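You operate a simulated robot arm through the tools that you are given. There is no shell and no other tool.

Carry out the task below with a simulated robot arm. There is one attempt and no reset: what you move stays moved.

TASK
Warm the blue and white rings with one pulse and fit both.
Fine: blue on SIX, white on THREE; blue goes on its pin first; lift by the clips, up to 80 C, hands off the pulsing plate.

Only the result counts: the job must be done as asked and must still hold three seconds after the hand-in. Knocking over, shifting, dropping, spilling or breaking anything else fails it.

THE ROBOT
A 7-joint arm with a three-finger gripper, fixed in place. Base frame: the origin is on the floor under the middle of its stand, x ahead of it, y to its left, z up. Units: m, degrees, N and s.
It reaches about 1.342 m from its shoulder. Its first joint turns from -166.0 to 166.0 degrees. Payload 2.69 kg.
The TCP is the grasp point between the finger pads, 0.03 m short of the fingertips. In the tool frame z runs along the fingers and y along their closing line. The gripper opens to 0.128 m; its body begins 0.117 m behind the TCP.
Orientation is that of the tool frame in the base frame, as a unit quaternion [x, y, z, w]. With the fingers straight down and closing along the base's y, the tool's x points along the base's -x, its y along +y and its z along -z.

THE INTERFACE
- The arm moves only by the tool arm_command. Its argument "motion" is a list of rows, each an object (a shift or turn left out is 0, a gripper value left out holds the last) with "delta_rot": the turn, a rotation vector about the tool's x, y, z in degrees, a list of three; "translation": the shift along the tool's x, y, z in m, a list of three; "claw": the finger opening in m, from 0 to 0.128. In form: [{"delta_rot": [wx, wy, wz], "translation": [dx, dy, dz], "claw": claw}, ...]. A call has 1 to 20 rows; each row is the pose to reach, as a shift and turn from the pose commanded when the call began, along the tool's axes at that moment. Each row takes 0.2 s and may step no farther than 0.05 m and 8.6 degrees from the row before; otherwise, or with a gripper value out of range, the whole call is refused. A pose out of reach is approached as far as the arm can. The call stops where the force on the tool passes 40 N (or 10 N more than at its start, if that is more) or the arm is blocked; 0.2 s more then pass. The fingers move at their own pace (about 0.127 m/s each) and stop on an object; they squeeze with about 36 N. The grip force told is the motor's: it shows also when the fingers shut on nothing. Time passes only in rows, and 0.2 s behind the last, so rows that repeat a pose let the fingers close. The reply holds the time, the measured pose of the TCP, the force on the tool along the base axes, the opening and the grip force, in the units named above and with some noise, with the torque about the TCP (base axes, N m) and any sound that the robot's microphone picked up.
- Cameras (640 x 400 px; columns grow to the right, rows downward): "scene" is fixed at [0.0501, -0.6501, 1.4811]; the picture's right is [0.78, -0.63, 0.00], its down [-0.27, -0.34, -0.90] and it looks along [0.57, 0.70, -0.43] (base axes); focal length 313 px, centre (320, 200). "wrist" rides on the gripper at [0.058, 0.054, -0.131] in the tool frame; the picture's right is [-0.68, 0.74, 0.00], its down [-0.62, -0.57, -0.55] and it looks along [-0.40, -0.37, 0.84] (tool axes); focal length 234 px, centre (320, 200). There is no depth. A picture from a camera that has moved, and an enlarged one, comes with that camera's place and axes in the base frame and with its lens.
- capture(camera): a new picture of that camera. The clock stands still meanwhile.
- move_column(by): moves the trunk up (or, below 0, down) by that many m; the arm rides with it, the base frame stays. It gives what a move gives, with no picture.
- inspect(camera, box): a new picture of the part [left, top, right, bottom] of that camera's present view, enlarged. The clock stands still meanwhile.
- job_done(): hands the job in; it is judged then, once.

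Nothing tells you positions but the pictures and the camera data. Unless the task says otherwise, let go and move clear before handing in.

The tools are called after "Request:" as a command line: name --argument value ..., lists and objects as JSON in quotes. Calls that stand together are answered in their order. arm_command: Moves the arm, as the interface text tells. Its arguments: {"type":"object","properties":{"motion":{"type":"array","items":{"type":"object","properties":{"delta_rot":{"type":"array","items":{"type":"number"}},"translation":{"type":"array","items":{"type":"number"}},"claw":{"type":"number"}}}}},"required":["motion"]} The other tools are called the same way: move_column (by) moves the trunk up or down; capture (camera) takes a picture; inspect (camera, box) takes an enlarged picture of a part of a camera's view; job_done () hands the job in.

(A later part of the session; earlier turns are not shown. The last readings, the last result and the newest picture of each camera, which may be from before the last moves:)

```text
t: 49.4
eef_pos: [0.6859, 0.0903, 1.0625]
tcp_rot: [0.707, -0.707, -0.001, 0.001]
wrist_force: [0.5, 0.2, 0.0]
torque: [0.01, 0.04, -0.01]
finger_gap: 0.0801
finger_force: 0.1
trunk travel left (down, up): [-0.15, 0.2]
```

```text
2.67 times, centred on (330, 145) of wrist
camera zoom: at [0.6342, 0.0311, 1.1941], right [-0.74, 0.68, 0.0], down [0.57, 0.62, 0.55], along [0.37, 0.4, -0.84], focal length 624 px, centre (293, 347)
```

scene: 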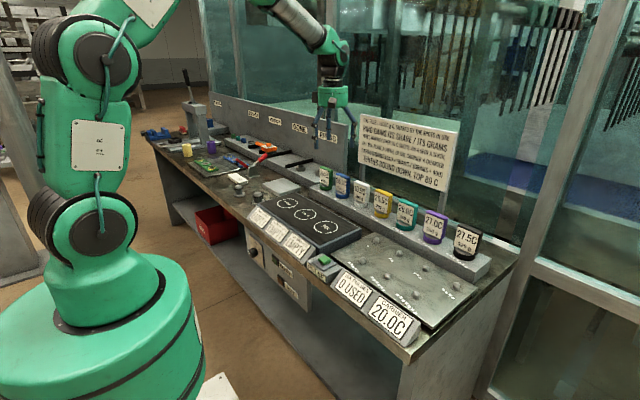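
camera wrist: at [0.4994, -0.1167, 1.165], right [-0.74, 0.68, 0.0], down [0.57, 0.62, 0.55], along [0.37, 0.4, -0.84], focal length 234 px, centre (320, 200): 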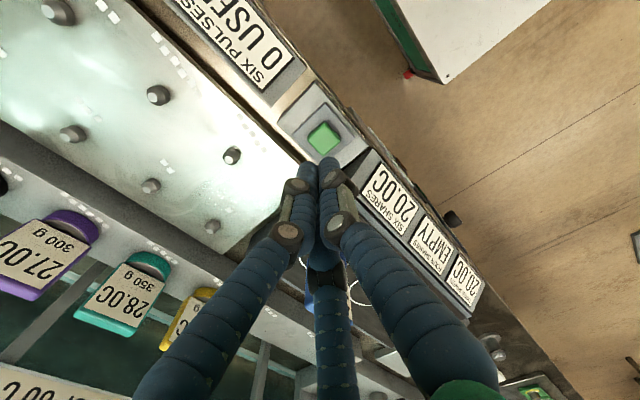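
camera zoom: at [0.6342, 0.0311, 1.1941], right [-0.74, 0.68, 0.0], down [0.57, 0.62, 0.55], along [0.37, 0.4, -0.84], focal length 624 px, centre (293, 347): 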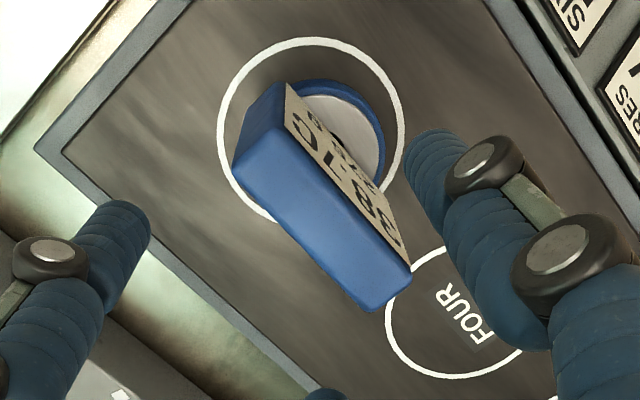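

Blue's clip centre is near (0.678, 0.092). I'll adjust by about 2 mm, descend, and grip.

Request:
arm_command --motion '[{"translation": [-0.0018, 0.0022, 0.02]}, {"translation": [-0.0018, 0.0022, 0.045]}, {"translation": [-0.0018, 0.0022, 0.065]}, {"translation": [-0.0018, 0.0022, 0.08]}, {"translation": [-0.0018, 0.0022, 0.08]}]'

Request:
inspect --camera "wrist" --box '[230, 70, 430, 260]'

Request:
inspect --camera "scene" --box '[300, 150, 370, 230]'

```text
t: 50.6
eef_pos: [0.6853, 0.0926, 0.982]
tcp_rot: [-0.707, 0.707, 0.001, 0.0]
wrist_force: [-0.1, -0.4, -1.0]
torque: [0.03, 0.01, 0.01]
finger_gap: 0.08
finger_force: 0.0
trunk travel left (down, up): [-0.15, 0.2]
```

```text
2.11 times, centred on (330, 165) of wrist
camera zoom: at [0.6316, 0.033, 1.1132], right [-0.74, 0.68, 0.0], down [0.57, 0.62, 0.55], along [0.37, 0.4, -0.84], focal length 493 px, centre (299, 274)
```

zoom: 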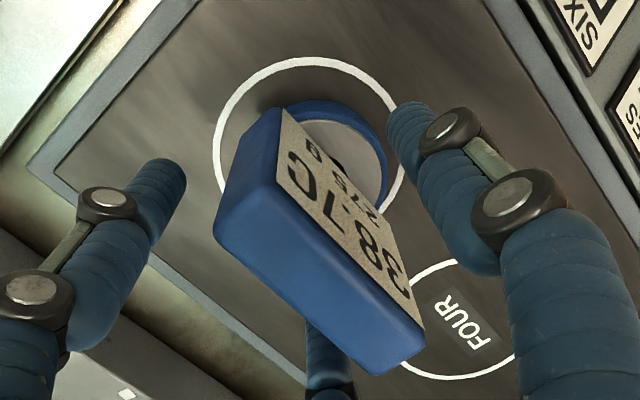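

```text
5.00 times, centred on (335, 190) of scene
camera zoom: at [0.0501, -0.6501, 1.4811], right [0.78, -0.63, 0.0], down [-0.27, -0.34, -0.9], along [0.57, 0.7, -0.43], focal length 1563 px, centre (245, 250)
```

zoom: 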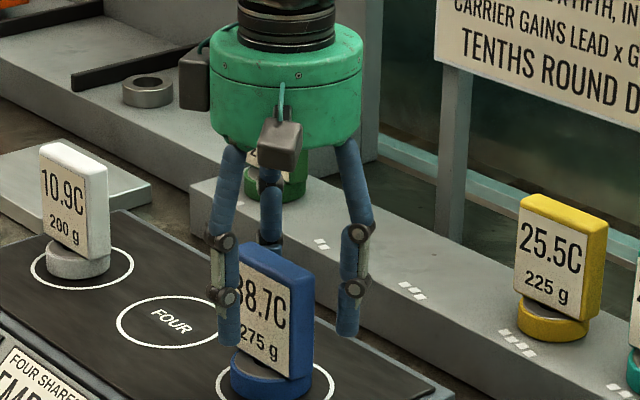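

Request:
arm_command --motion '[{"claw": 0.065}, {"claw": 0.055}, {"claw": 0.048}, {"claw": 0.042}, {"claw": 0.036}, {"claw": 0.03}, {"claw": 0.025}, {"claw": 0.02}, {"claw": 0.02}]'

Request:
inspect --camera "wrist" --box '[230, 70, 430, 260]'

Request:
inspect --camera "scene" --box '[300, 150, 370, 230]'

```text
t: 52.6
eef_pos: [0.6832, 0.0918, 0.9826]
tcp_rot: [-0.707, 0.708, 0.001, -0.001]
wrist_force: [0.9, 0.6, 1.8]
torque: [0.02, 0.0, 0.03]
finger_gap: 0.0333
finger_force: 36.0
trunk travel left (down, up): [-0.15, 0.2]
```

```text
2.11 times, centred on (330, 165) of wrist
camera zoom: at [0.6315, 0.033, 1.1136], right [-0.74, 0.68, 0.0], down [0.57, 0.62, 0.55], along [0.37, 0.4, -0.84], focal length 493 px, centre (299, 274)
```

zoom: 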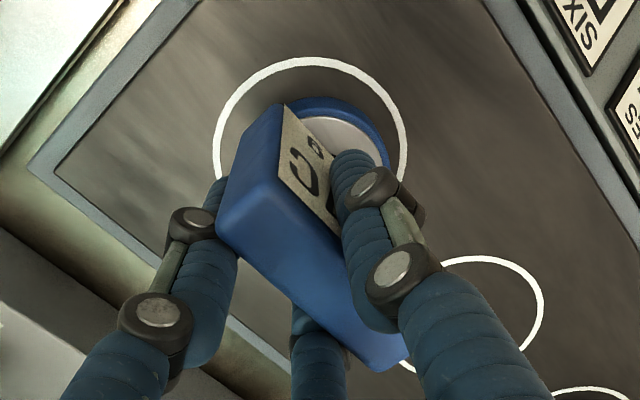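

```text
5.00 times, centred on (335, 190) of scene
camera zoom: at [0.0501, -0.6501, 1.4811], right [0.78, -0.63, 0.0], down [-0.27, -0.34, -0.9], along [0.57, 0.7, -0.43], focal length 1563 px, centre (245, 250)
```

zoom: 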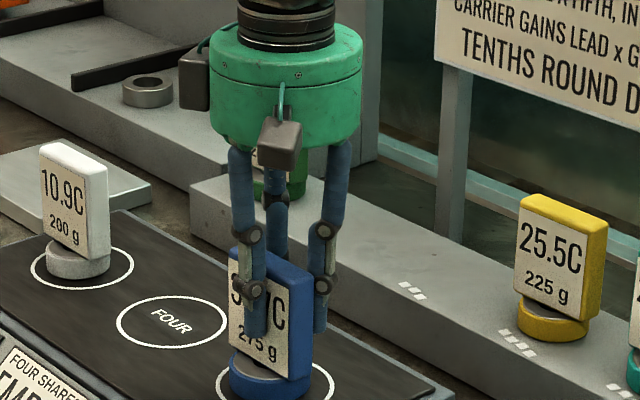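

Blue is gripped again at a 0.033 m gap. I'll lift it and carry it to hover high over pin 2, near (0.778, −0.164).

Request:
arm_command --motion '[{"translation": [0, 0, -0.01]}, {"translation": [0, 0, -0.03]}, {"translation": [0, 0, -0.06]}, {"translation": [0, 0, -0.1]}, {"translation": [0, 0, -0.13]}, {"translation": [0.03, -0.01, -0.13]}, {"translation": [0.07, -0.025, -0.13]}, {"translation": [0.11, -0.045, -0.13]}, {"translation": [0.15, -0.06, -0.13]}, {"translation": [0.19, -0.075, -0.13]}, {"translation": [0.225, -0.09, -0.13]}, {"translation": [0.2555, -0.1005, -0.13]}, {"translation": [0.2555, -0.1005, -0.13]}]'

Request:
capture --camera "wrist"

Request:
inspect --camera "wrist" --box '[220, 50, 420, 200]'

Request:
inspect --camera "scene" --box '[330, 160, 460, 290]'

```text
t: 55.4
eef_pos: [0.7863, -0.1636, 1.1126]
tcp_rot: [0.707, -0.707, -0.001, 0.0]
wrist_force: [1.0, -1.1, -2.7]
torque: [0.01, -0.02, 0.0]
finger_gap: 0.033
finger_force: 36.1
trunk travel left (down, up): [-0.15, 0.2]
```

```text
taken
camera wrist: at [0.7329, -0.2234, 1.2441], right [-0.74, 0.68, 0.0], down [0.57, 0.62, 0.55], along [0.37, 0.4, -0.84], focal length 234 px, centre (320, 200)
```

wrist: 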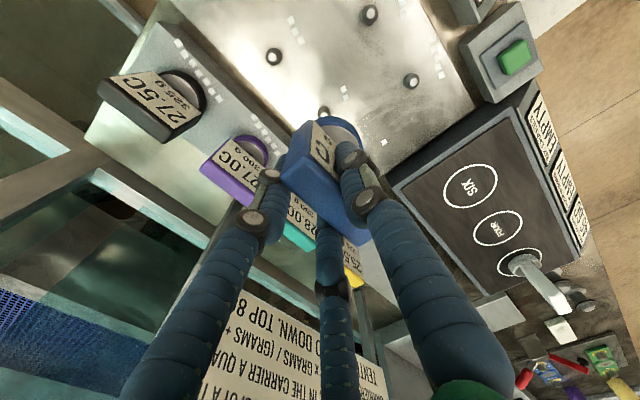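

```text
2.67 times, centred on (320, 125) of wrist
camera zoom: at [0.7329, -0.2234, 1.2441], right [-0.74, 0.68, 0.0], down [0.57, 0.62, 0.55], along [0.37, 0.4, -0.84], focal length 624 px, centre (320, 400)
```

zoom: 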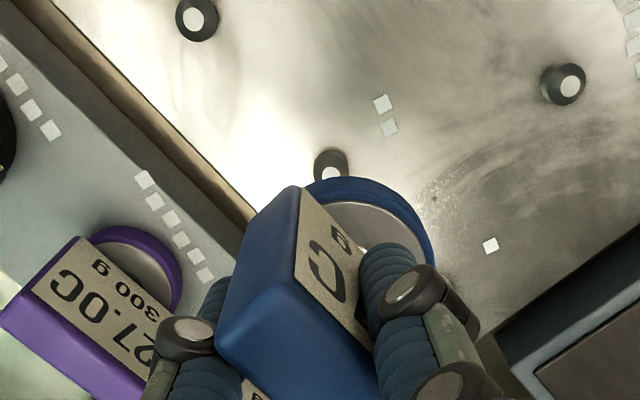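

```text
3.08 times, centred on (395, 225) of scene
camera zoom: at [0.0501, -0.6501, 1.4811], right [0.78, -0.63, 0.0], down [-0.27, -0.34, -0.9], along [0.57, 0.7, -0.43], focal length 962 px, centre (89, 123)
```

zoom: 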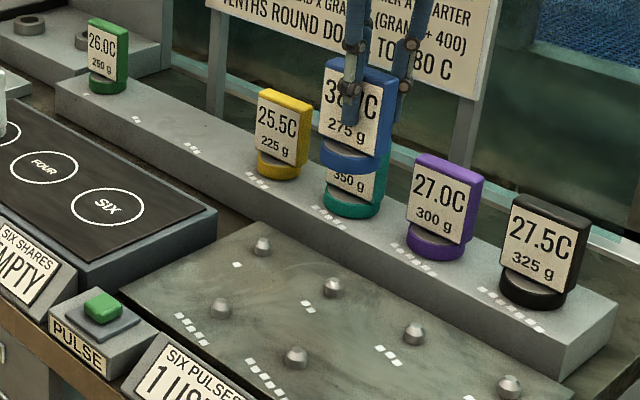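

Pin 2 is just visible beyond the ring's edge. I'll zoom in on the ring and pin in both cameras to get their relative offset precisely.

Request:
inspect --camera "wrist" --box '[300, 90, 390, 160]'

Request:
inspect --camera "scene" --box '[380, 180, 440, 250]'

Request:
inspect --camera "wrist" --box '[250, 0, 330, 60]'

```text
5.71 times, centred on (345, 125) of wrist
camera zoom: at [0.7329, -0.2234, 1.2441], right [-0.74, 0.68, 0.0], down [0.57, 0.62, 0.55], along [0.37, 0.4, -0.84], focal length 1338 px, centre (177, 629)
```

zoom: 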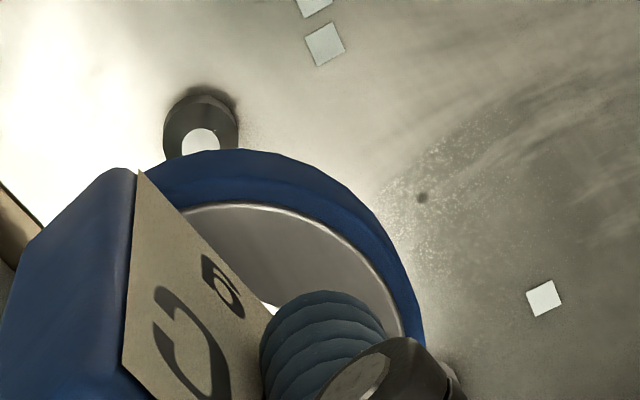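

```text
5.71 times, centred on (410, 215) of scene
camera zoom: at [0.0501, -0.6501, 1.4811], right [0.78, -0.63, 0.0], down [-0.27, -0.34, -0.9], along [0.57, 0.7, -0.43], focal length 1786 px, centre (-194, 114)
```

zoom: 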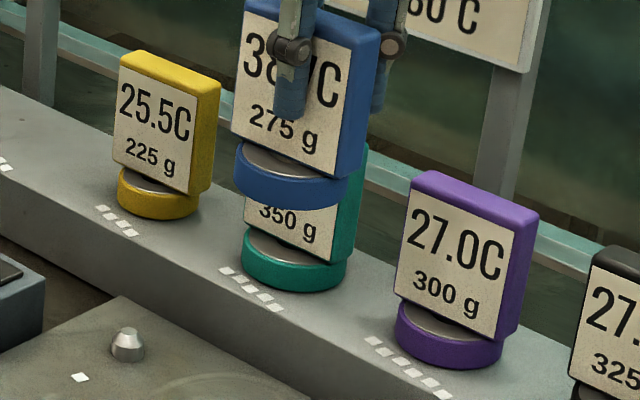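

```text
6.67 times, centred on (290, 30) of wrist
camera zoom: at [0.7329, -0.2234, 1.2441], right [-0.74, 0.68, 0.0], down [0.57, 0.62, 0.55], along [0.37, 0.4, -0.84], focal length 1561 px, centre (520, 1333)
```

zoom: 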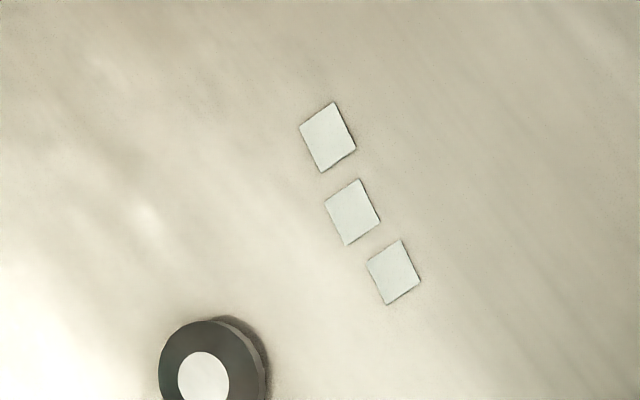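

Relative to the ring centre, pin 2 sits about +5.7 mm in x and +3.1 mm in y. I'll make that correction and lower to about 3 cm above the pin for a side check.

Request:
arm_command --motion '[{"translation": [-0.0031, -0.0057, 0.02]}, {"translation": [-0.0031, -0.0057, 0.05]}, {"translation": [-0.0031, -0.0057, 0.08]}, {"translation": [-0.0031, -0.0057, 0.105]}, {"translation": [-0.0031, -0.0057, 0.1126]}, {"translation": [-0.0031, -0.0057, 0.1126]}]'

Request:
capture --camera "wrist"

Request:
inspect --camera "scene" --box '[370, 200, 430, 265]'

Request:
inspect --camera "scene" --box '[385, 220, 425, 260]'

```text
t: 56.8
eef_pos: [0.7909, -0.1604, 0.9997]
tcp_rot: [0.707, -0.707, 0.0, 0.0]
wrist_force: [0.3, -0.4, -3.2]
torque: [0.0, -0.01, 0.03]
finger_gap: 0.0328
finger_force: 36.0
trunk travel left (down, up): [-0.15, 0.2]
```

```text
taken
camera wrist: at [0.7378, -0.2196, 1.1314], right [-0.74, 0.68, 0.0], down [0.57, 0.62, 0.55], along [0.37, 0.4, -0.84], focal length 234 px, centre (320, 200)
```

wrist: 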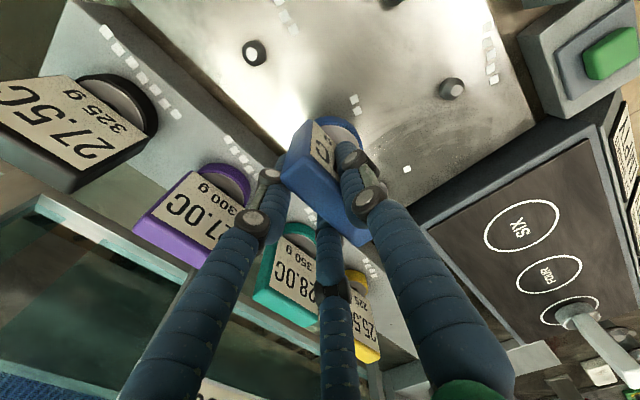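

```text
6.15 times, centred on (400, 232) of scene
camera zoom: at [0.0501, -0.6501, 1.4811], right [0.78, -0.63, 0.0], down [-0.27, -0.34, -0.9], along [0.57, 0.7, -0.43], focal length 1924 px, centre (-172, 0)
```

zoom: 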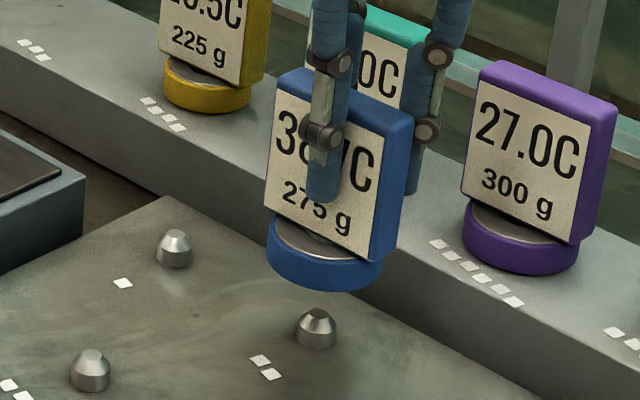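

```text
10.00 times, centred on (405, 240) of scene
camera zoom: at [0.0501, -0.6501, 1.4811], right [0.78, -0.63, 0.0], down [-0.27, -0.34, -0.9], along [0.57, 0.7, -0.43], focal length 3126 px, centre (-530, -200)
```

zoom: 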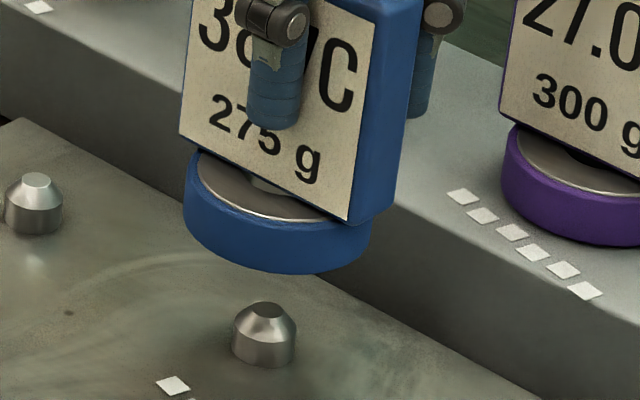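

From the side, the ring is laterally about 1.5 mm short of the pin axis. I'll measure the neighbouring pins at this height to refine the forward direction too.

Request:
inspect --camera "wrist" --box '[215, 25, 305, 85]'

Request:
inspect --camera "wrist" --box '[300, 90, 390, 160]'

Request:
inspect --camera "wrist" --box '[400, 55, 500, 125]'

```text
6.67 times, centred on (260, 55) of wrist
camera zoom: at [0.7378, -0.2196, 1.1314], right [-0.74, 0.68, 0.0], down [0.57, 0.62, 0.55], along [0.37, 0.4, -0.84], focal length 1561 px, centre (720, 1167)
```

zoom: 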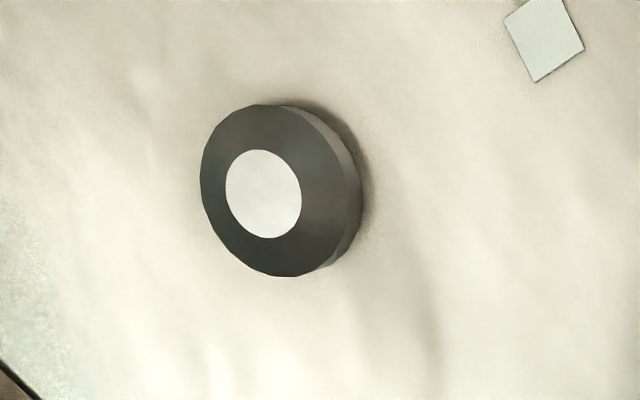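

```text
5.71 times, centred on (345, 125) of wrist
camera zoom: at [0.7378, -0.2196, 1.1314], right [-0.74, 0.68, 0.0], down [0.57, 0.62, 0.55], along [0.37, 0.4, -0.84], focal length 1338 px, centre (177, 629)
```

zoom: 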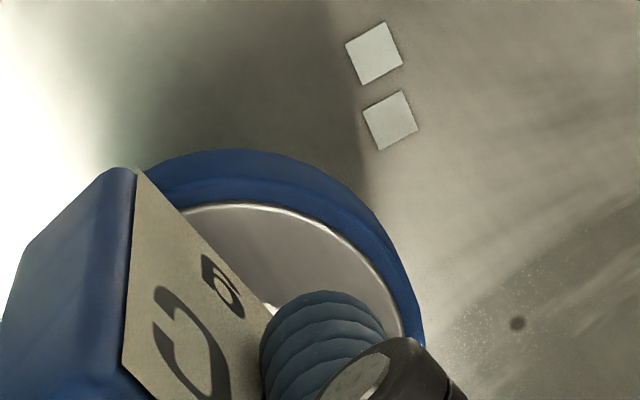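

```text
5.71 times, centred on (450, 90) of wrist
camera zoom: at [0.7378, -0.2196, 1.1314], right [-0.74, 0.68, 0.0], down [0.57, 0.62, 0.55], along [0.37, 0.4, -0.84], focal length 1338 px, centre (-423, 829)
```

zoom: 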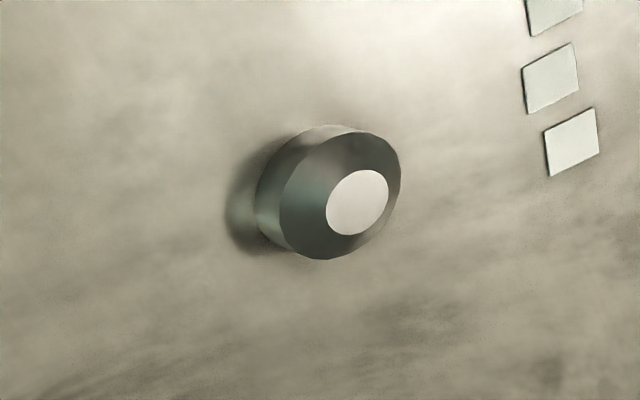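

Both cameras agree to about 1 mm. I'll apply a small correction and lower until the ring is just above the pin top.

Request:
arm_command --motion '[{"translation": [0.0002, -0.0011, 0.01]}, {"translation": [0.0002, -0.0011, 0.02]}, {"translation": [0.0002, -0.0011, 0.03]}, {"translation": [0.0002, -0.0011, 0.03]}]'

Request:
inspect --camera "scene" --box '[385, 220, 425, 260]'

```text
t: 57.8
eef_pos: [0.7917, -0.16, 0.97]
tcp_rot: [-0.707, 0.707, 0.0, 0.0]
wrist_force: [0.7, 0.2, -2.4]
torque: [0.0, -0.02, 0.01]
finger_gap: 0.0329
finger_force: 35.8
trunk travel left (down, up): [-0.15, 0.2]
```

```text
10.00 times, centred on (405, 240) of scene
camera zoom: at [0.0501, -0.6501, 1.4811], right [0.78, -0.63, 0.0], down [-0.27, -0.34, -0.9], along [0.57, 0.7, -0.43], focal length 3126 px, centre (-530, -200)
```

zoom: 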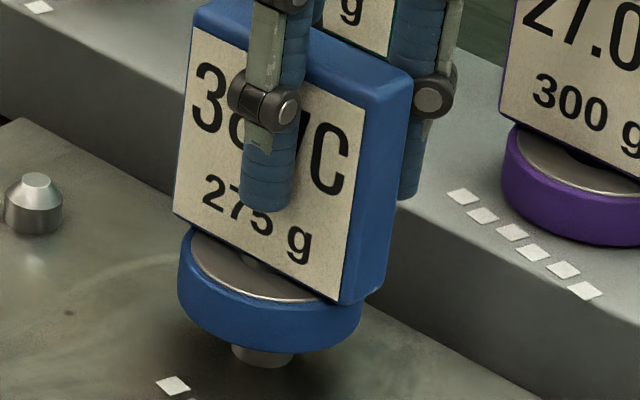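

Laterally the ring and pin now line up within half a millimetre. I'll lower in small steps, watching the forces.

Request:
arm_command --motion '[{"translation": [0, 0, 0.002]}, {"translation": [0, 0, 0.004]}, {"translation": [0, 0, 0.006]}]'

Request:
inspect --camera "scene" --box '[385, 220, 425, 260]'

```text
t: 58.6
eef_pos: [0.7915, -0.1589, 0.9639]
tcp_rot: [-0.707, 0.708, 0.001, -0.001]
wrist_force: [-0.6, -0.3, -2.3]
torque: [-0.06, -0.01, -0.01]
finger_gap: 0.0333
finger_force: 35.7
trunk travel left (down, up): [-0.15, 0.2]
```

```text
10.00 times, centred on (405, 240) of scene
camera zoom: at [0.0501, -0.6501, 1.4811], right [0.78, -0.63, 0.0], down [-0.27, -0.34, -0.9], along [0.57, 0.7, -0.43], focal length 3126 px, centre (-530, -200)
```

zoom: 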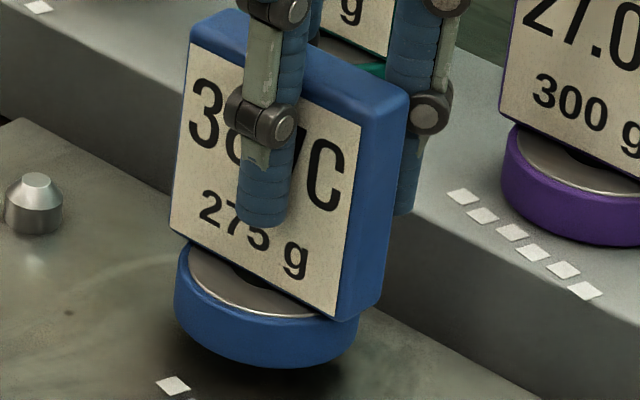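

Request:
arm_command --motion '[{"translation": [0, 0, 0.001]}, {"translation": [0, 0, 0.002]}, {"translation": [0, 0, 0.003]}, {"translation": [0, 0, 0.004]}]'

Request:
inspect --camera "scene" --box '[385, 220, 425, 260]'

```text
t: 59.6
eef_pos: [0.7899, -0.1602, 0.9592]
tcp_rot: [-0.707, 0.707, 0.0, 0.0]
wrist_force: [1.1, -0.1, -4.2]
torque: [0.02, -0.04, 0.01]
finger_gap: 0.0331
finger_force: 35.9
trunk travel left (down, up): [-0.15, 0.2]
```

```text
10.00 times, centred on (405, 240) of scene
camera zoom: at [0.0501, -0.6501, 1.4811], right [0.78, -0.63, 0.0], down [-0.27, -0.34, -0.9], along [0.57, 0.7, -0.43], focal length 3126 px, centre (-530, -200)
```

zoom: 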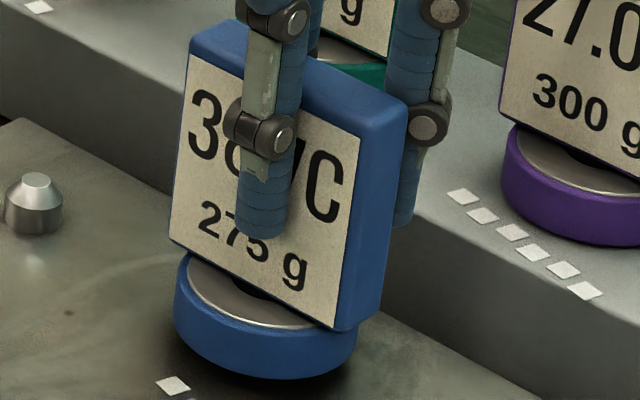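

No contact force yet, so I'll continue in 1 mm steps.

Request:
arm_command --motion '[{"translation": [0, 0, 0.001]}, {"translation": [0, 0, 0.002]}, {"translation": [0, 0, 0.003]}]'

Request:
inspect --camera "scene" --box '[385, 220, 425, 260]'

```text
t: 60.4
eef_pos: [0.7922, -0.1588, 0.9574]
tcp_rot: [-0.707, 0.708, 0.001, -0.001]
wrist_force: [-0.9, 0.3, -2.7]
torque: [-0.01, -0.07, 0.0]
finger_gap: 0.0332
finger_force: 36.3
trunk travel left (down, up): [-0.15, 0.2]
```

```text
10.00 times, centred on (405, 240) of scene
camera zoom: at [0.0501, -0.6501, 1.4811], right [0.78, -0.63, 0.0], down [-0.27, -0.34, -0.9], along [0.57, 0.7, -0.43], focal length 3126 px, centre (-530, -200)
```

zoom: 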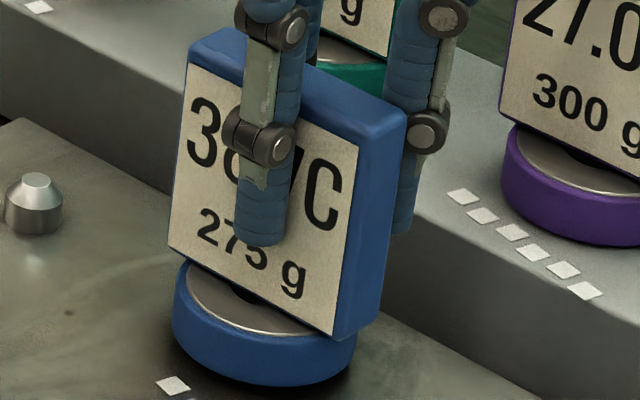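

The ring is already well over the pin with no side force, and about 5 mm remain to the carrier. I'll continue slowly until it seats.

Request:
arm_command --motion '[{"translation": [0, 0, 0.001]}, {"translation": [0, 0, 0.002]}, {"translation": [0, 0, 0.003]}, {"translation": [0, 0, 0.004]}]'

Request:
inspect --camera "scene" --box '[385, 220, 425, 260]'

Request:
inspect --camera "scene" --box '[320, 260, 430, 350]'

```text
t: 61.4
eef_pos: [0.7913, -0.1603, 0.9542]
tcp_rot: [0.707, -0.707, -0.001, 0.001]
wrist_force: [-1.2, 0.2, 2.0]
torque: [0.11, 0.12, 0.0]
finger_gap: 0.0331
finger_force: 35.6
trunk travel left (down, up): [-0.15, 0.2]
```

```text
10.00 times, centred on (405, 240) of scene
camera zoom: at [0.0501, -0.6501, 1.4811], right [0.78, -0.63, 0.0], down [-0.27, -0.34, -0.9], along [0.57, 0.7, -0.43], focal length 3126 px, centre (-530, -200)
```

zoom: 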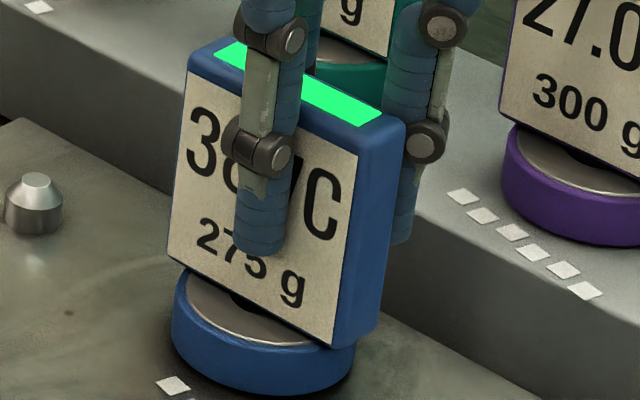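

```text
4.44 times, centred on (375, 305) of scene
camera zoom: at [0.0501, -0.6501, 1.4811], right [0.78, -0.63, 0.0], down [-0.27, -0.34, -0.9], along [0.57, 0.7, -0.43], focal length 1389 px, centre (76, -267)
```

zoom: 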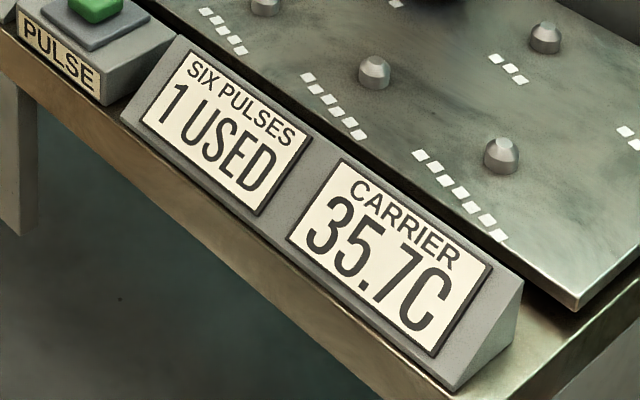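

The clip lit green and the carrier reads 35.7C, so blue is fitted. I'll settle it half a millimetre more, release, and rise straight up.

Request:
arm_command --motion '[{"translation": [0, 0, 0.0008]}, {"translation": [0, 0, 0.0008]}, {"translation": [0, 0, 0.0005], "claw": 0.036}, {"translation": [0, 0, 0.0005], "claw": 0.045}, {"translation": [0, 0, 0.0005], "claw": 0.06}, {"translation": [0, 0, 0.0005], "claw": 0.08}, {"translation": [0, 0, 0.0005], "claw": 0.08}, {"translation": [0, 0, -0.03]}, {"translation": [0, 0, -0.07]}, {"translation": [0, 0, -0.11]}, {"translation": [0, 0, -0.15]}, {"translation": [0, 0, -0.17]}, {"translation": [0, 0, -0.17]}]'

Request:
inspect --camera "scene" --box '[340, 170, 460, 290]'

Request:
inspect --camera "scene" --box '[240, 170, 420, 330]'

Request:
capture --camera "wrist"

```text
t: 64.2
eef_pos: [0.792, -0.1596, 1.1207]
tcp_rot: [0.707, -0.707, -0.001, 0.001]
wrist_force: [-0.6, -0.4, 0.1]
torque: [0.02, -0.02, 0.0]
finger_gap: 0.0802
finger_force: 0.1
trunk travel left (down, up): [-0.15, 0.2]
```

```text
3.33 times, centred on (400, 230) of scene
camera zoom: at [0.0501, -0.6501, 1.4811], right [0.78, -0.63, 0.0], down [-0.27, -0.34, -0.9], along [0.57, 0.7, -0.43], focal length 1042 px, centre (53, 100)
```

zoom: 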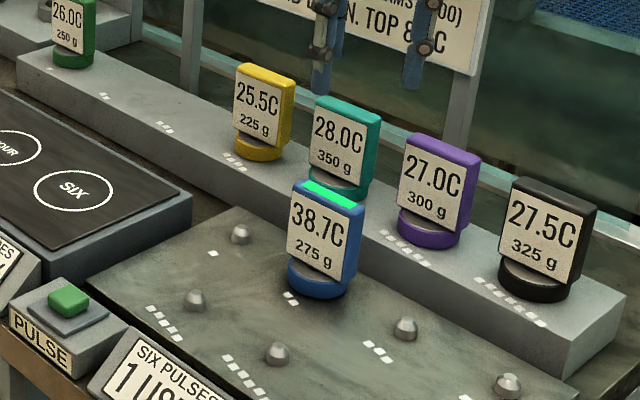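

```text
2.50 times, centred on (330, 250) of scene
camera zoom: at [0.0501, -0.6501, 1.4811], right [0.78, -0.63, 0.0], down [-0.27, -0.34, -0.9], along [0.57, 0.7, -0.43], focal length 782 px, centre (295, 75)
```

zoom: 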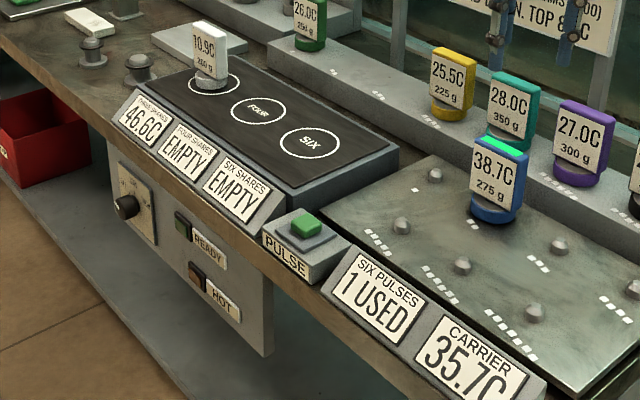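

```text
taken
camera wrist: at [0.7388, -0.2193, 1.2532], right [-0.74, 0.68, 0.0], down [0.57, 0.62, 0.55], along [0.37, 0.4, -0.84], focal length 234 px, centre (320, 200)
```

wrist: 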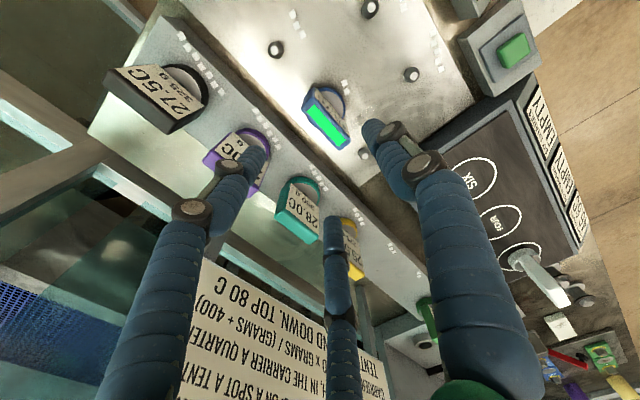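

Blue is lit green on pin 2. Next I'll go back to white on THREE.

Request:
arm_command --motion '[{"translation": [-0.045, 0.01, 0]}, {"translation": [-0.09, 0.02, 0]}, {"translation": [-0.135, 0.03, 0]}, {"translation": [-0.18, 0.04, 0]}, {"translation": [-0.225, 0.05, 0]}, {"translation": [-0.27, 0.06, 0]}, {"translation": [-0.315, 0.07, 0]}, {"translation": [-0.36, 0.08, 0]}, {"translation": [-0.405, 0.09, 0]}, {"translation": [-0.45, 0.1, 0]}, {"translation": [-0.48, 0.106, 0]}, {"translation": [-0.499, 0.109, 0]}, {"translation": [-0.499, 0.109, 0.03]}, {"translation": [-0.499, 0.109, 0.058]}, {"translation": [-0.499, 0.109, 0.058]}]'

Request:
inspect --camera "wrist" --box '[240, 70, 420, 220]'

Request:
inspect --camera "scene" --box '[250, 100, 350, 220]'

```text
t: 67.4
eef_pos: [0.6827, 0.339, 1.0644]
tcp_rot: [-0.707, 0.708, 0.001, -0.001]
wrist_force: [0.8, -0.2, -0.5]
torque: [-0.03, 0.01, 0.0]
finger_gap: 0.0801
finger_force: 0.1
trunk travel left (down, up): [-0.15, 0.2]
```

```text
2.67 times, centred on (330, 145) of wrist
camera zoom: at [0.63, 0.2798, 1.1962], right [-0.74, 0.68, 0.0], down [0.57, 0.62, 0.55], along [0.37, 0.4, -0.84], focal length 624 px, centre (293, 347)
```

zoom: 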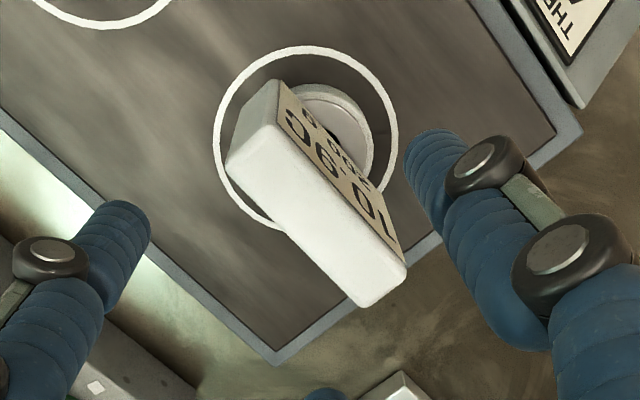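

```text
3.33 times, centred on (300, 160) of scene
camera zoom: at [0.0501, -0.6501, 1.4811], right [0.78, -0.63, 0.0], down [-0.27, -0.34, -0.9], along [0.57, 0.7, -0.43], focal length 1042 px, centre (387, 333)
```

zoom: 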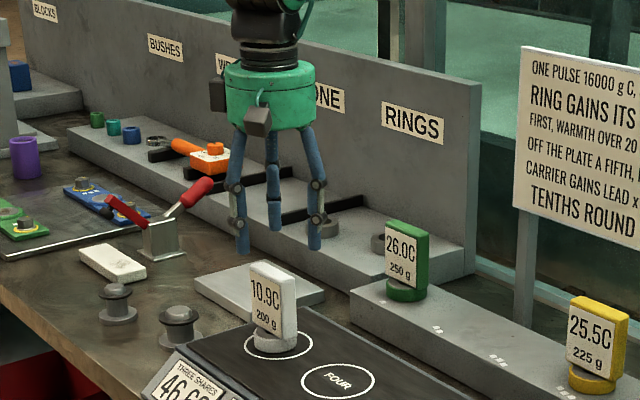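

White's clip centre is near (0.673, 0.338). I'll shift −3.6 mm in x, descend, and grip.

Request:
arm_command --motion '[{"translation": [0, 0.0036, 0.02]}, {"translation": [0, 0.0036, 0.045]}, {"translation": [0, 0.0036, 0.065]}, {"translation": [0, 0.0036, 0.081]}, {"translation": [0, 0.0036, 0.081]}]'

Request:
inspect --camera "wrist" --box '[230, 70, 430, 260]'

```text
t: 68.6
eef_pos: [0.679, 0.3382, 0.9848]
tcp_rot: [0.707, -0.707, -0.001, 0.0]
wrist_force: [0.6, 0.0, 0.2]
torque: [-0.02, -0.01, 0.0]
finger_gap: 0.08
finger_force: 0.0
trunk travel left (down, up): [-0.15, 0.2]
```

```text
2.11 times, centred on (330, 165) of wrist
camera zoom: at [0.6266, 0.2795, 1.1155], right [-0.74, 0.68, 0.0], down [0.57, 0.62, 0.55], along [0.37, 0.4, -0.84], focal length 493 px, centre (299, 274)
```

zoom: 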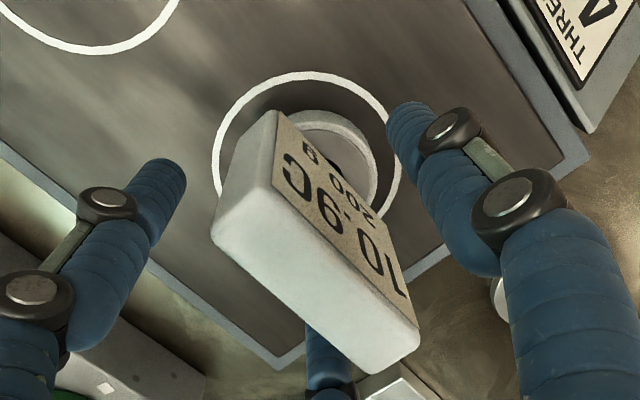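

Request:
arm_command --motion '[{"translation": [0, 0, 0.0015]}, {"translation": [0, 0, 0.0015], "claw": 0.065}, {"translation": [0, 0, 0.0015], "claw": 0.055}, {"translation": [0, 0, 0.0015], "claw": 0.048}, {"translation": [0, 0, 0.0015], "claw": 0.042}, {"translation": [0, 0, 0.0015], "claw": 0.036}, {"translation": [0, 0, 0.0015], "claw": 0.03}, {"translation": [0, 0, 0.0015], "claw": 0.025}, {"translation": [0, 0, 0.0015], "claw": 0.02}, {"translation": [0, 0, 0.0015], "claw": 0.02}]'

Request:
inspect --camera "wrist" --box '[230, 70, 430, 260]'

Request:
inspect --camera "scene" --box '[260, 130, 330, 210]'

```text
t: 70.8
eef_pos: [0.68, 0.339, 0.9826]
tcp_rot: [-0.707, 0.707, 0.001, 0.0]
wrist_force: [-0.9, 0.1, 1.0]
torque: [0.05, 0.09, 0.01]
finger_gap: 0.0332
finger_force: 35.9
trunk travel left (down, up): [-0.15, 0.2]
```

```text
2.11 times, centred on (330, 165) of wrist
camera zoom: at [0.6263, 0.2794, 1.1144], right [-0.74, 0.68, 0.0], down [0.57, 0.62, 0.55], along [0.37, 0.4, -0.84], focal length 493 px, centre (299, 274)
```

zoom: 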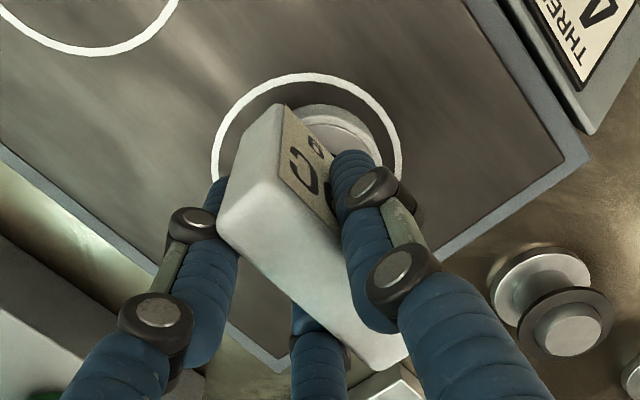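

```text
5.00 times, centred on (295, 170) of scene
camera zoom: at [0.0501, -0.6501, 1.4811], right [0.78, -0.63, 0.0], down [-0.27, -0.34, -0.9], along [0.57, 0.7, -0.43], focal length 1563 px, centre (445, 350)
```

zoom: 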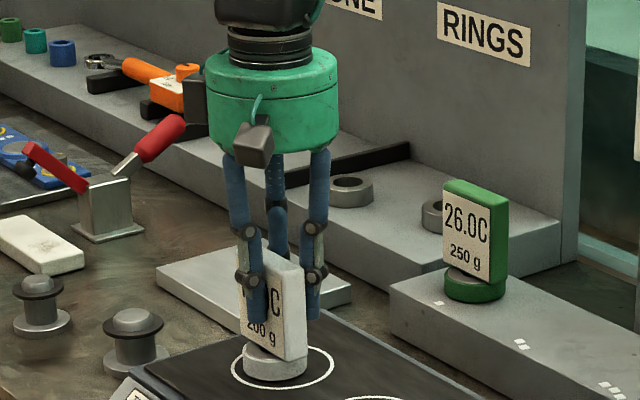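

White is gripped identically to blue, so the same offset applies: the TCP goal for pin 3 is about (0.791, −0.256). I'll lift it and carry it there, hovering high.

Request:
arm_command --motion '[{"translation": [0, 0, -0.01]}, {"translation": [0, 0, -0.03]}, {"translation": [0, 0, -0.065]}, {"translation": [0, 0, -0.1]}, {"translation": [0, 0, -0.13]}, {"translation": [0.03, -0.006, -0.13]}, {"translation": [0.075, -0.014, -0.13]}, {"translation": [0.12, -0.022, -0.13]}, {"translation": [0.165, -0.031, -0.13]}, {"translation": [0.21, -0.04, -0.13]}, {"translation": [0.255, -0.048, -0.13]}, {"translation": [0.3, -0.056, -0.13]}, {"translation": [0.345, -0.065, -0.13]}, {"translation": [0.39, -0.073, -0.13]}, {"translation": [0.435, -0.082, -0.13]}, {"translation": [0.48, -0.09, -0.13]}, {"translation": [0.525, -0.099, -0.13]}, {"translation": [0.565, -0.106, -0.13]}, {"translation": [0.5948, -0.1118, -0.13]}, {"translation": [0.5948, -0.1118, -0.13]}]'

Request:
capture --camera "wrist"

Request:
inspect --camera "wrist" --box '[300, 90, 390, 160]'

Request:
inspect --camera "scene" --box '[380, 170, 460, 270]'

```text
t: 75.0
eef_pos: [0.7905, -0.2565, 1.1115]
tcp_rot: [-0.707, 0.707, 0.001, 0.0]
wrist_force: [-0.1, -1.0, -2.1]
torque: [0.03, 0.0, -0.01]
finger_gap: 0.0327
finger_force: 36.3
trunk travel left (down, up): [-0.15, 0.2]
```

```text
taken
camera wrist: at [0.738, -0.316, 1.244], right [-0.74, 0.68, 0.0], down [0.57, 0.62, 0.55], along [0.37, 0.4, -0.84], focal length 234 px, centre (320, 200)
```

wrist: 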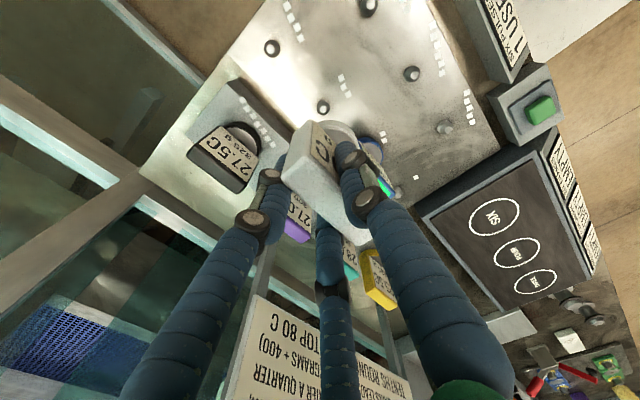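

```text
5.71 times, centred on (345, 125) of wrist
camera zoom: at [0.738, -0.316, 1.244], right [-0.74, 0.68, 0.0], down [0.57, 0.62, 0.55], along [0.37, 0.4, -0.84], focal length 1338 px, centre (177, 629)
```

zoom: 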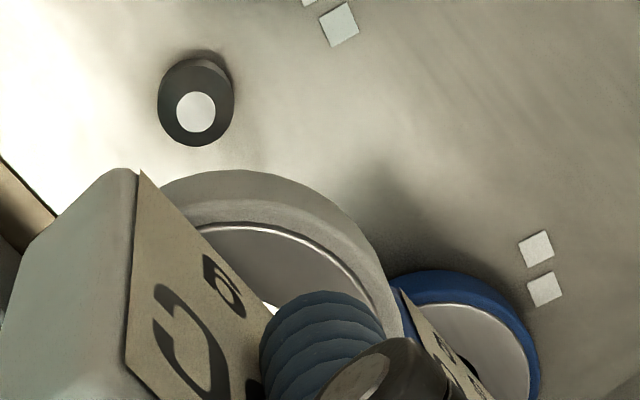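

```text
4.00 times, centred on (420, 220) of scene
camera zoom: at [0.0501, -0.6501, 1.4811], right [0.78, -0.63, 0.0], down [-0.27, -0.34, -0.9], along [0.57, 0.7, -0.43], focal length 1250 px, centre (-80, 120)
```

zoom: 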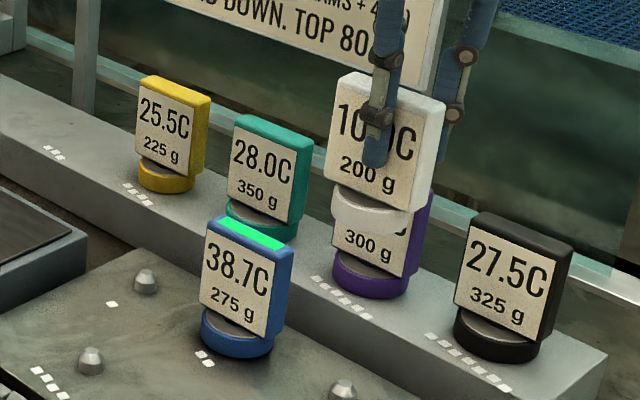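

White's ring is slightly smaller but held the same way. Pin 3 needs about +2 mm in x and −3.7 mm in y, so I'll correct and lower part-way for the side check.

Request:
arm_command --motion '[{"translation": [0.0037, -0.002, 0.02]}, {"translation": [0.0037, -0.002, 0.05]}, {"translation": [0.0037, -0.002, 0.08]}, {"translation": [0.0037, -0.002, 0.105]}, {"translation": [0.0037, -0.002, 0.1115]}, {"translation": [0.0037, -0.002, 0.1115]}]'

Request:
inspect --camera "scene" --box '[405, 235, 445, 275]'

Request:
inspect --camera "scene" --box '[380, 190, 460, 290]'

Request:
inspect --camera "wrist" --box '[215, 25, 305, 85]'

```text
t: 76.4
eef_pos: [0.7933, -0.2594, 0.9999]
tcp_rot: [-0.707, 0.707, 0.0, 0.0]
wrist_force: [0.5, -0.1, -2.6]
torque: [0.01, 0.01, 0.01]
finger_gap: 0.0328
finger_force: 35.9
trunk travel left (down, up): [-0.15, 0.2]
```

```text
10.00 times, centred on (425, 255) of scene
camera zoom: at [0.0501, -0.6501, 1.4811], right [0.78, -0.63, 0.0], down [-0.27, -0.34, -0.9], along [0.57, 0.7, -0.43], focal length 3126 px, centre (-730, -350)
```

zoom: 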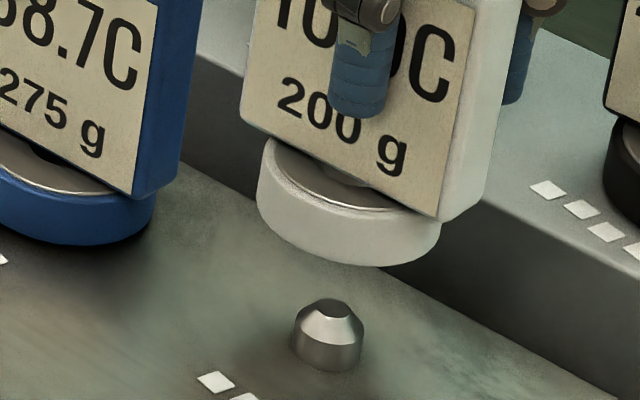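

```text
4.00 times, centred on (420, 240) of scene
camera zoom: at [0.0501, -0.6501, 1.4811], right [0.78, -0.63, 0.0], down [-0.27, -0.34, -0.9], along [0.57, 0.7, -0.43], focal length 1250 px, centre (-80, 40)
```

zoom: 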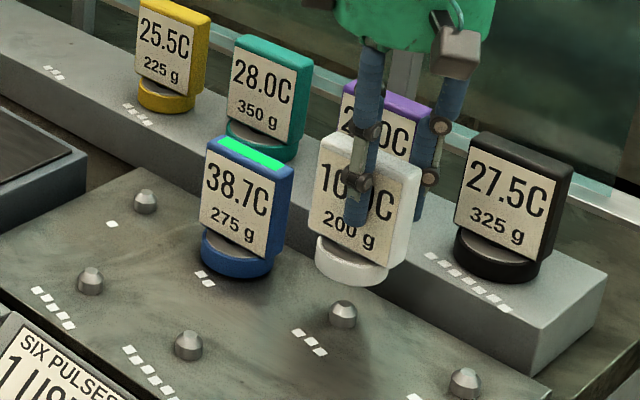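

```text
6.67 times, centred on (260, 55) of wrist
camera zoom: at [0.7402, -0.3188, 1.1319], right [-0.74, 0.68, 0.0], down [0.57, 0.62, 0.55], along [0.37, 0.4, -0.84], focal length 1561 px, centre (720, 1167)
```

zoom: 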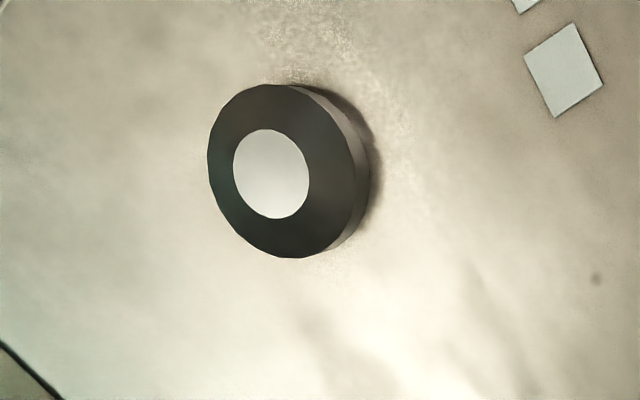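

The side check shows about 1 mm of lateral correction, the same as blue needed. I'll apply it and lower to just above the pin.

Request:
arm_command --motion '[{"translation": [0.0012, -0.0003, 0.01]}, {"translation": [0.0012, -0.0003, 0.02]}, {"translation": [0.0012, -0.0003, 0.03]}, {"translation": [0.0012, -0.0003, 0.03]}]'

Request:
inspect --camera "scene" --box '[405, 235, 445, 275]'

```text
t: 77.4
eef_pos: [0.7927, -0.2616, 0.9696]
tcp_rot: [0.707, -0.707, 0.0, 0.001]
wrist_force: [-0.1, 0.1, -2.5]
torque: [-0.03, 0.03, 0.02]
finger_gap: 0.0328
finger_force: 36.0
trunk travel left (down, up): [-0.15, 0.2]
```

```text
10.00 times, centred on (425, 255) of scene
camera zoom: at [0.0501, -0.6501, 1.4811], right [0.78, -0.63, 0.0], down [-0.27, -0.34, -0.9], along [0.57, 0.7, -0.43], focal length 3126 px, centre (-730, -350)
```

zoom: 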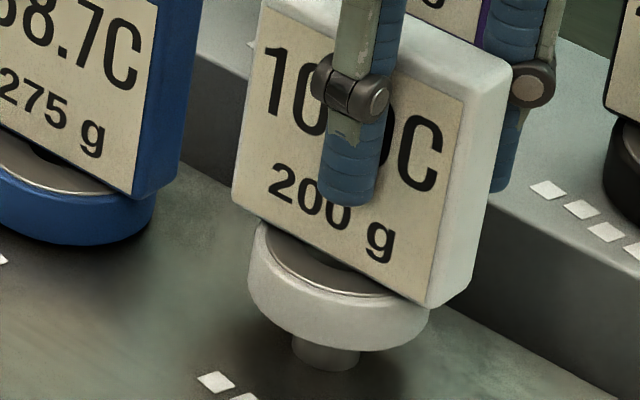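

Lateral alignment is within half a millimetre. I'll descend in small steps, watching the forces.

Request:
arm_command --motion '[{"translation": [0, 0, 0.002]}, {"translation": [0, 0, 0.004]}, {"translation": [0, 0, 0.006]}, {"translation": [0, 0, 0.007]}]'

Request:
inspect --camera "scene" --box '[405, 235, 445, 275]'

```text
t: 78.4
eef_pos: [0.7921, -0.2619, 0.9626]
tcp_rot: [0.708, -0.707, 0.0, 0.0]
wrist_force: [-0.4, 0.6, -1.8]
torque: [-0.01, -0.02, -0.01]
finger_gap: 0.0328
finger_force: 35.8
trunk travel left (down, up): [-0.15, 0.2]
```

```text
10.00 times, centred on (425, 255) of scene
camera zoom: at [0.0501, -0.6501, 1.4811], right [0.78, -0.63, 0.0], down [-0.27, -0.34, -0.9], along [0.57, 0.7, -0.43], focal length 3126 px, centre (-730, -350)
```

zoom: 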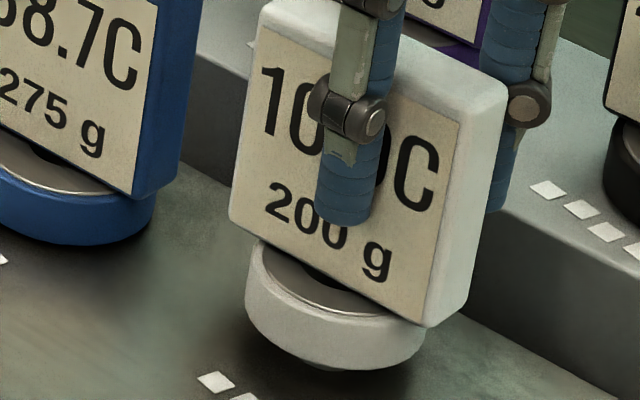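

Request:
arm_command --motion '[{"translation": [0, 0, 0.001]}, {"translation": [0, 0, 0.002]}, {"translation": [0, 0, 0.003]}, {"translation": [0, 0, 0.004]}]'

Request:
inspect --camera "scene" --box '[405, 235, 445, 275]'

```text
t: 79.4
eef_pos: [0.7925, -0.2605, 0.96]
tcp_rot: [0.707, -0.707, -0.001, 0.0]
wrist_force: [0.4, 0.0, -2.0]
torque: [-0.01, 0.01, 0.01]
finger_gap: 0.0329
finger_force: 35.2
trunk travel left (down, up): [-0.15, 0.2]
```

```text
10.00 times, centred on (425, 255) of scene
camera zoom: at [0.0501, -0.6501, 1.4811], right [0.78, -0.63, 0.0], down [-0.27, -0.34, -0.9], along [0.57, 0.7, -0.43], focal length 3126 px, centre (-730, -350)
```

zoom: 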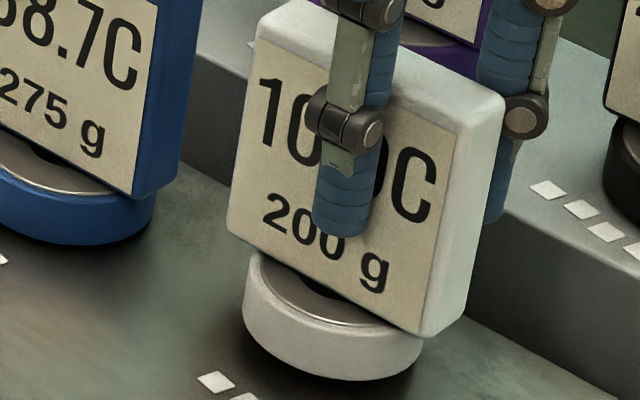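

Request:
arm_command --motion '[{"translation": [0, 0, 0.001]}, {"translation": [0, 0, 0.002]}, {"translation": [0, 0, 0.003]}]'

Request:
inspect --camera "scene" --box '[405, 235, 445, 275]'

```text
t: 80.2
eef_pos: [0.7927, -0.2618, 0.9551]
tcp_rot: [0.708, -0.706, -0.001, 0.001]
wrist_force: [-0.5, -0.4, -1.6]
torque: [-0.04, -0.01, -0.01]
finger_gap: 0.0329
finger_force: 35.9
trunk travel left (down, up): [-0.15, 0.2]
```

```text
10.00 times, centred on (425, 255) of scene
camera zoom: at [0.0501, -0.6501, 1.4811], right [0.78, -0.63, 0.0], down [-0.27, -0.34, -0.9], along [0.57, 0.7, -0.43], focal length 3126 px, centre (-730, -350)
```

zoom: 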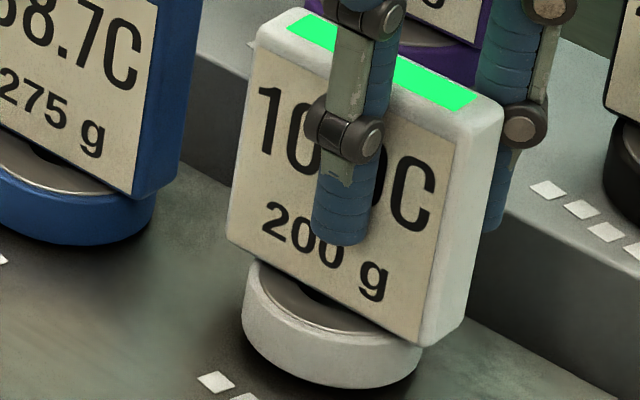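

White's clip lit green too. I'll lower the last couple of millimetres until it rests on the carrier.

Request:
arm_command --motion '[{"translation": [0, 0, 0.001]}, {"translation": [0, 0, 0.0015]}, {"translation": [0, 0, 0.0015]}]'

Request:
inspect --camera "scene" --box '[405, 235, 445, 275]'

```text
t: 81.0
eef_pos: [0.7926, -0.2617, 0.9554]
tcp_rot: [-0.706, 0.708, 0.0, 0.0]
wrist_force: [0.3, -0.3, -1.2]
torque: [0.0, 0.03, 0.03]
finger_gap: 0.033
finger_force: 35.9
trunk travel left (down, up): [-0.15, 0.2]
```

```text
10.00 times, centred on (425, 255) of scene
camera zoom: at [0.0501, -0.6501, 1.4811], right [0.78, -0.63, 0.0], down [-0.27, -0.34, -0.9], along [0.57, 0.7, -0.43], focal length 3126 px, centre (-730, -350)
```

zoom: 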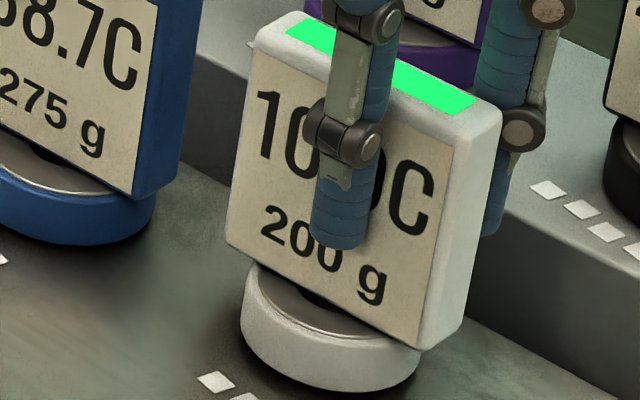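

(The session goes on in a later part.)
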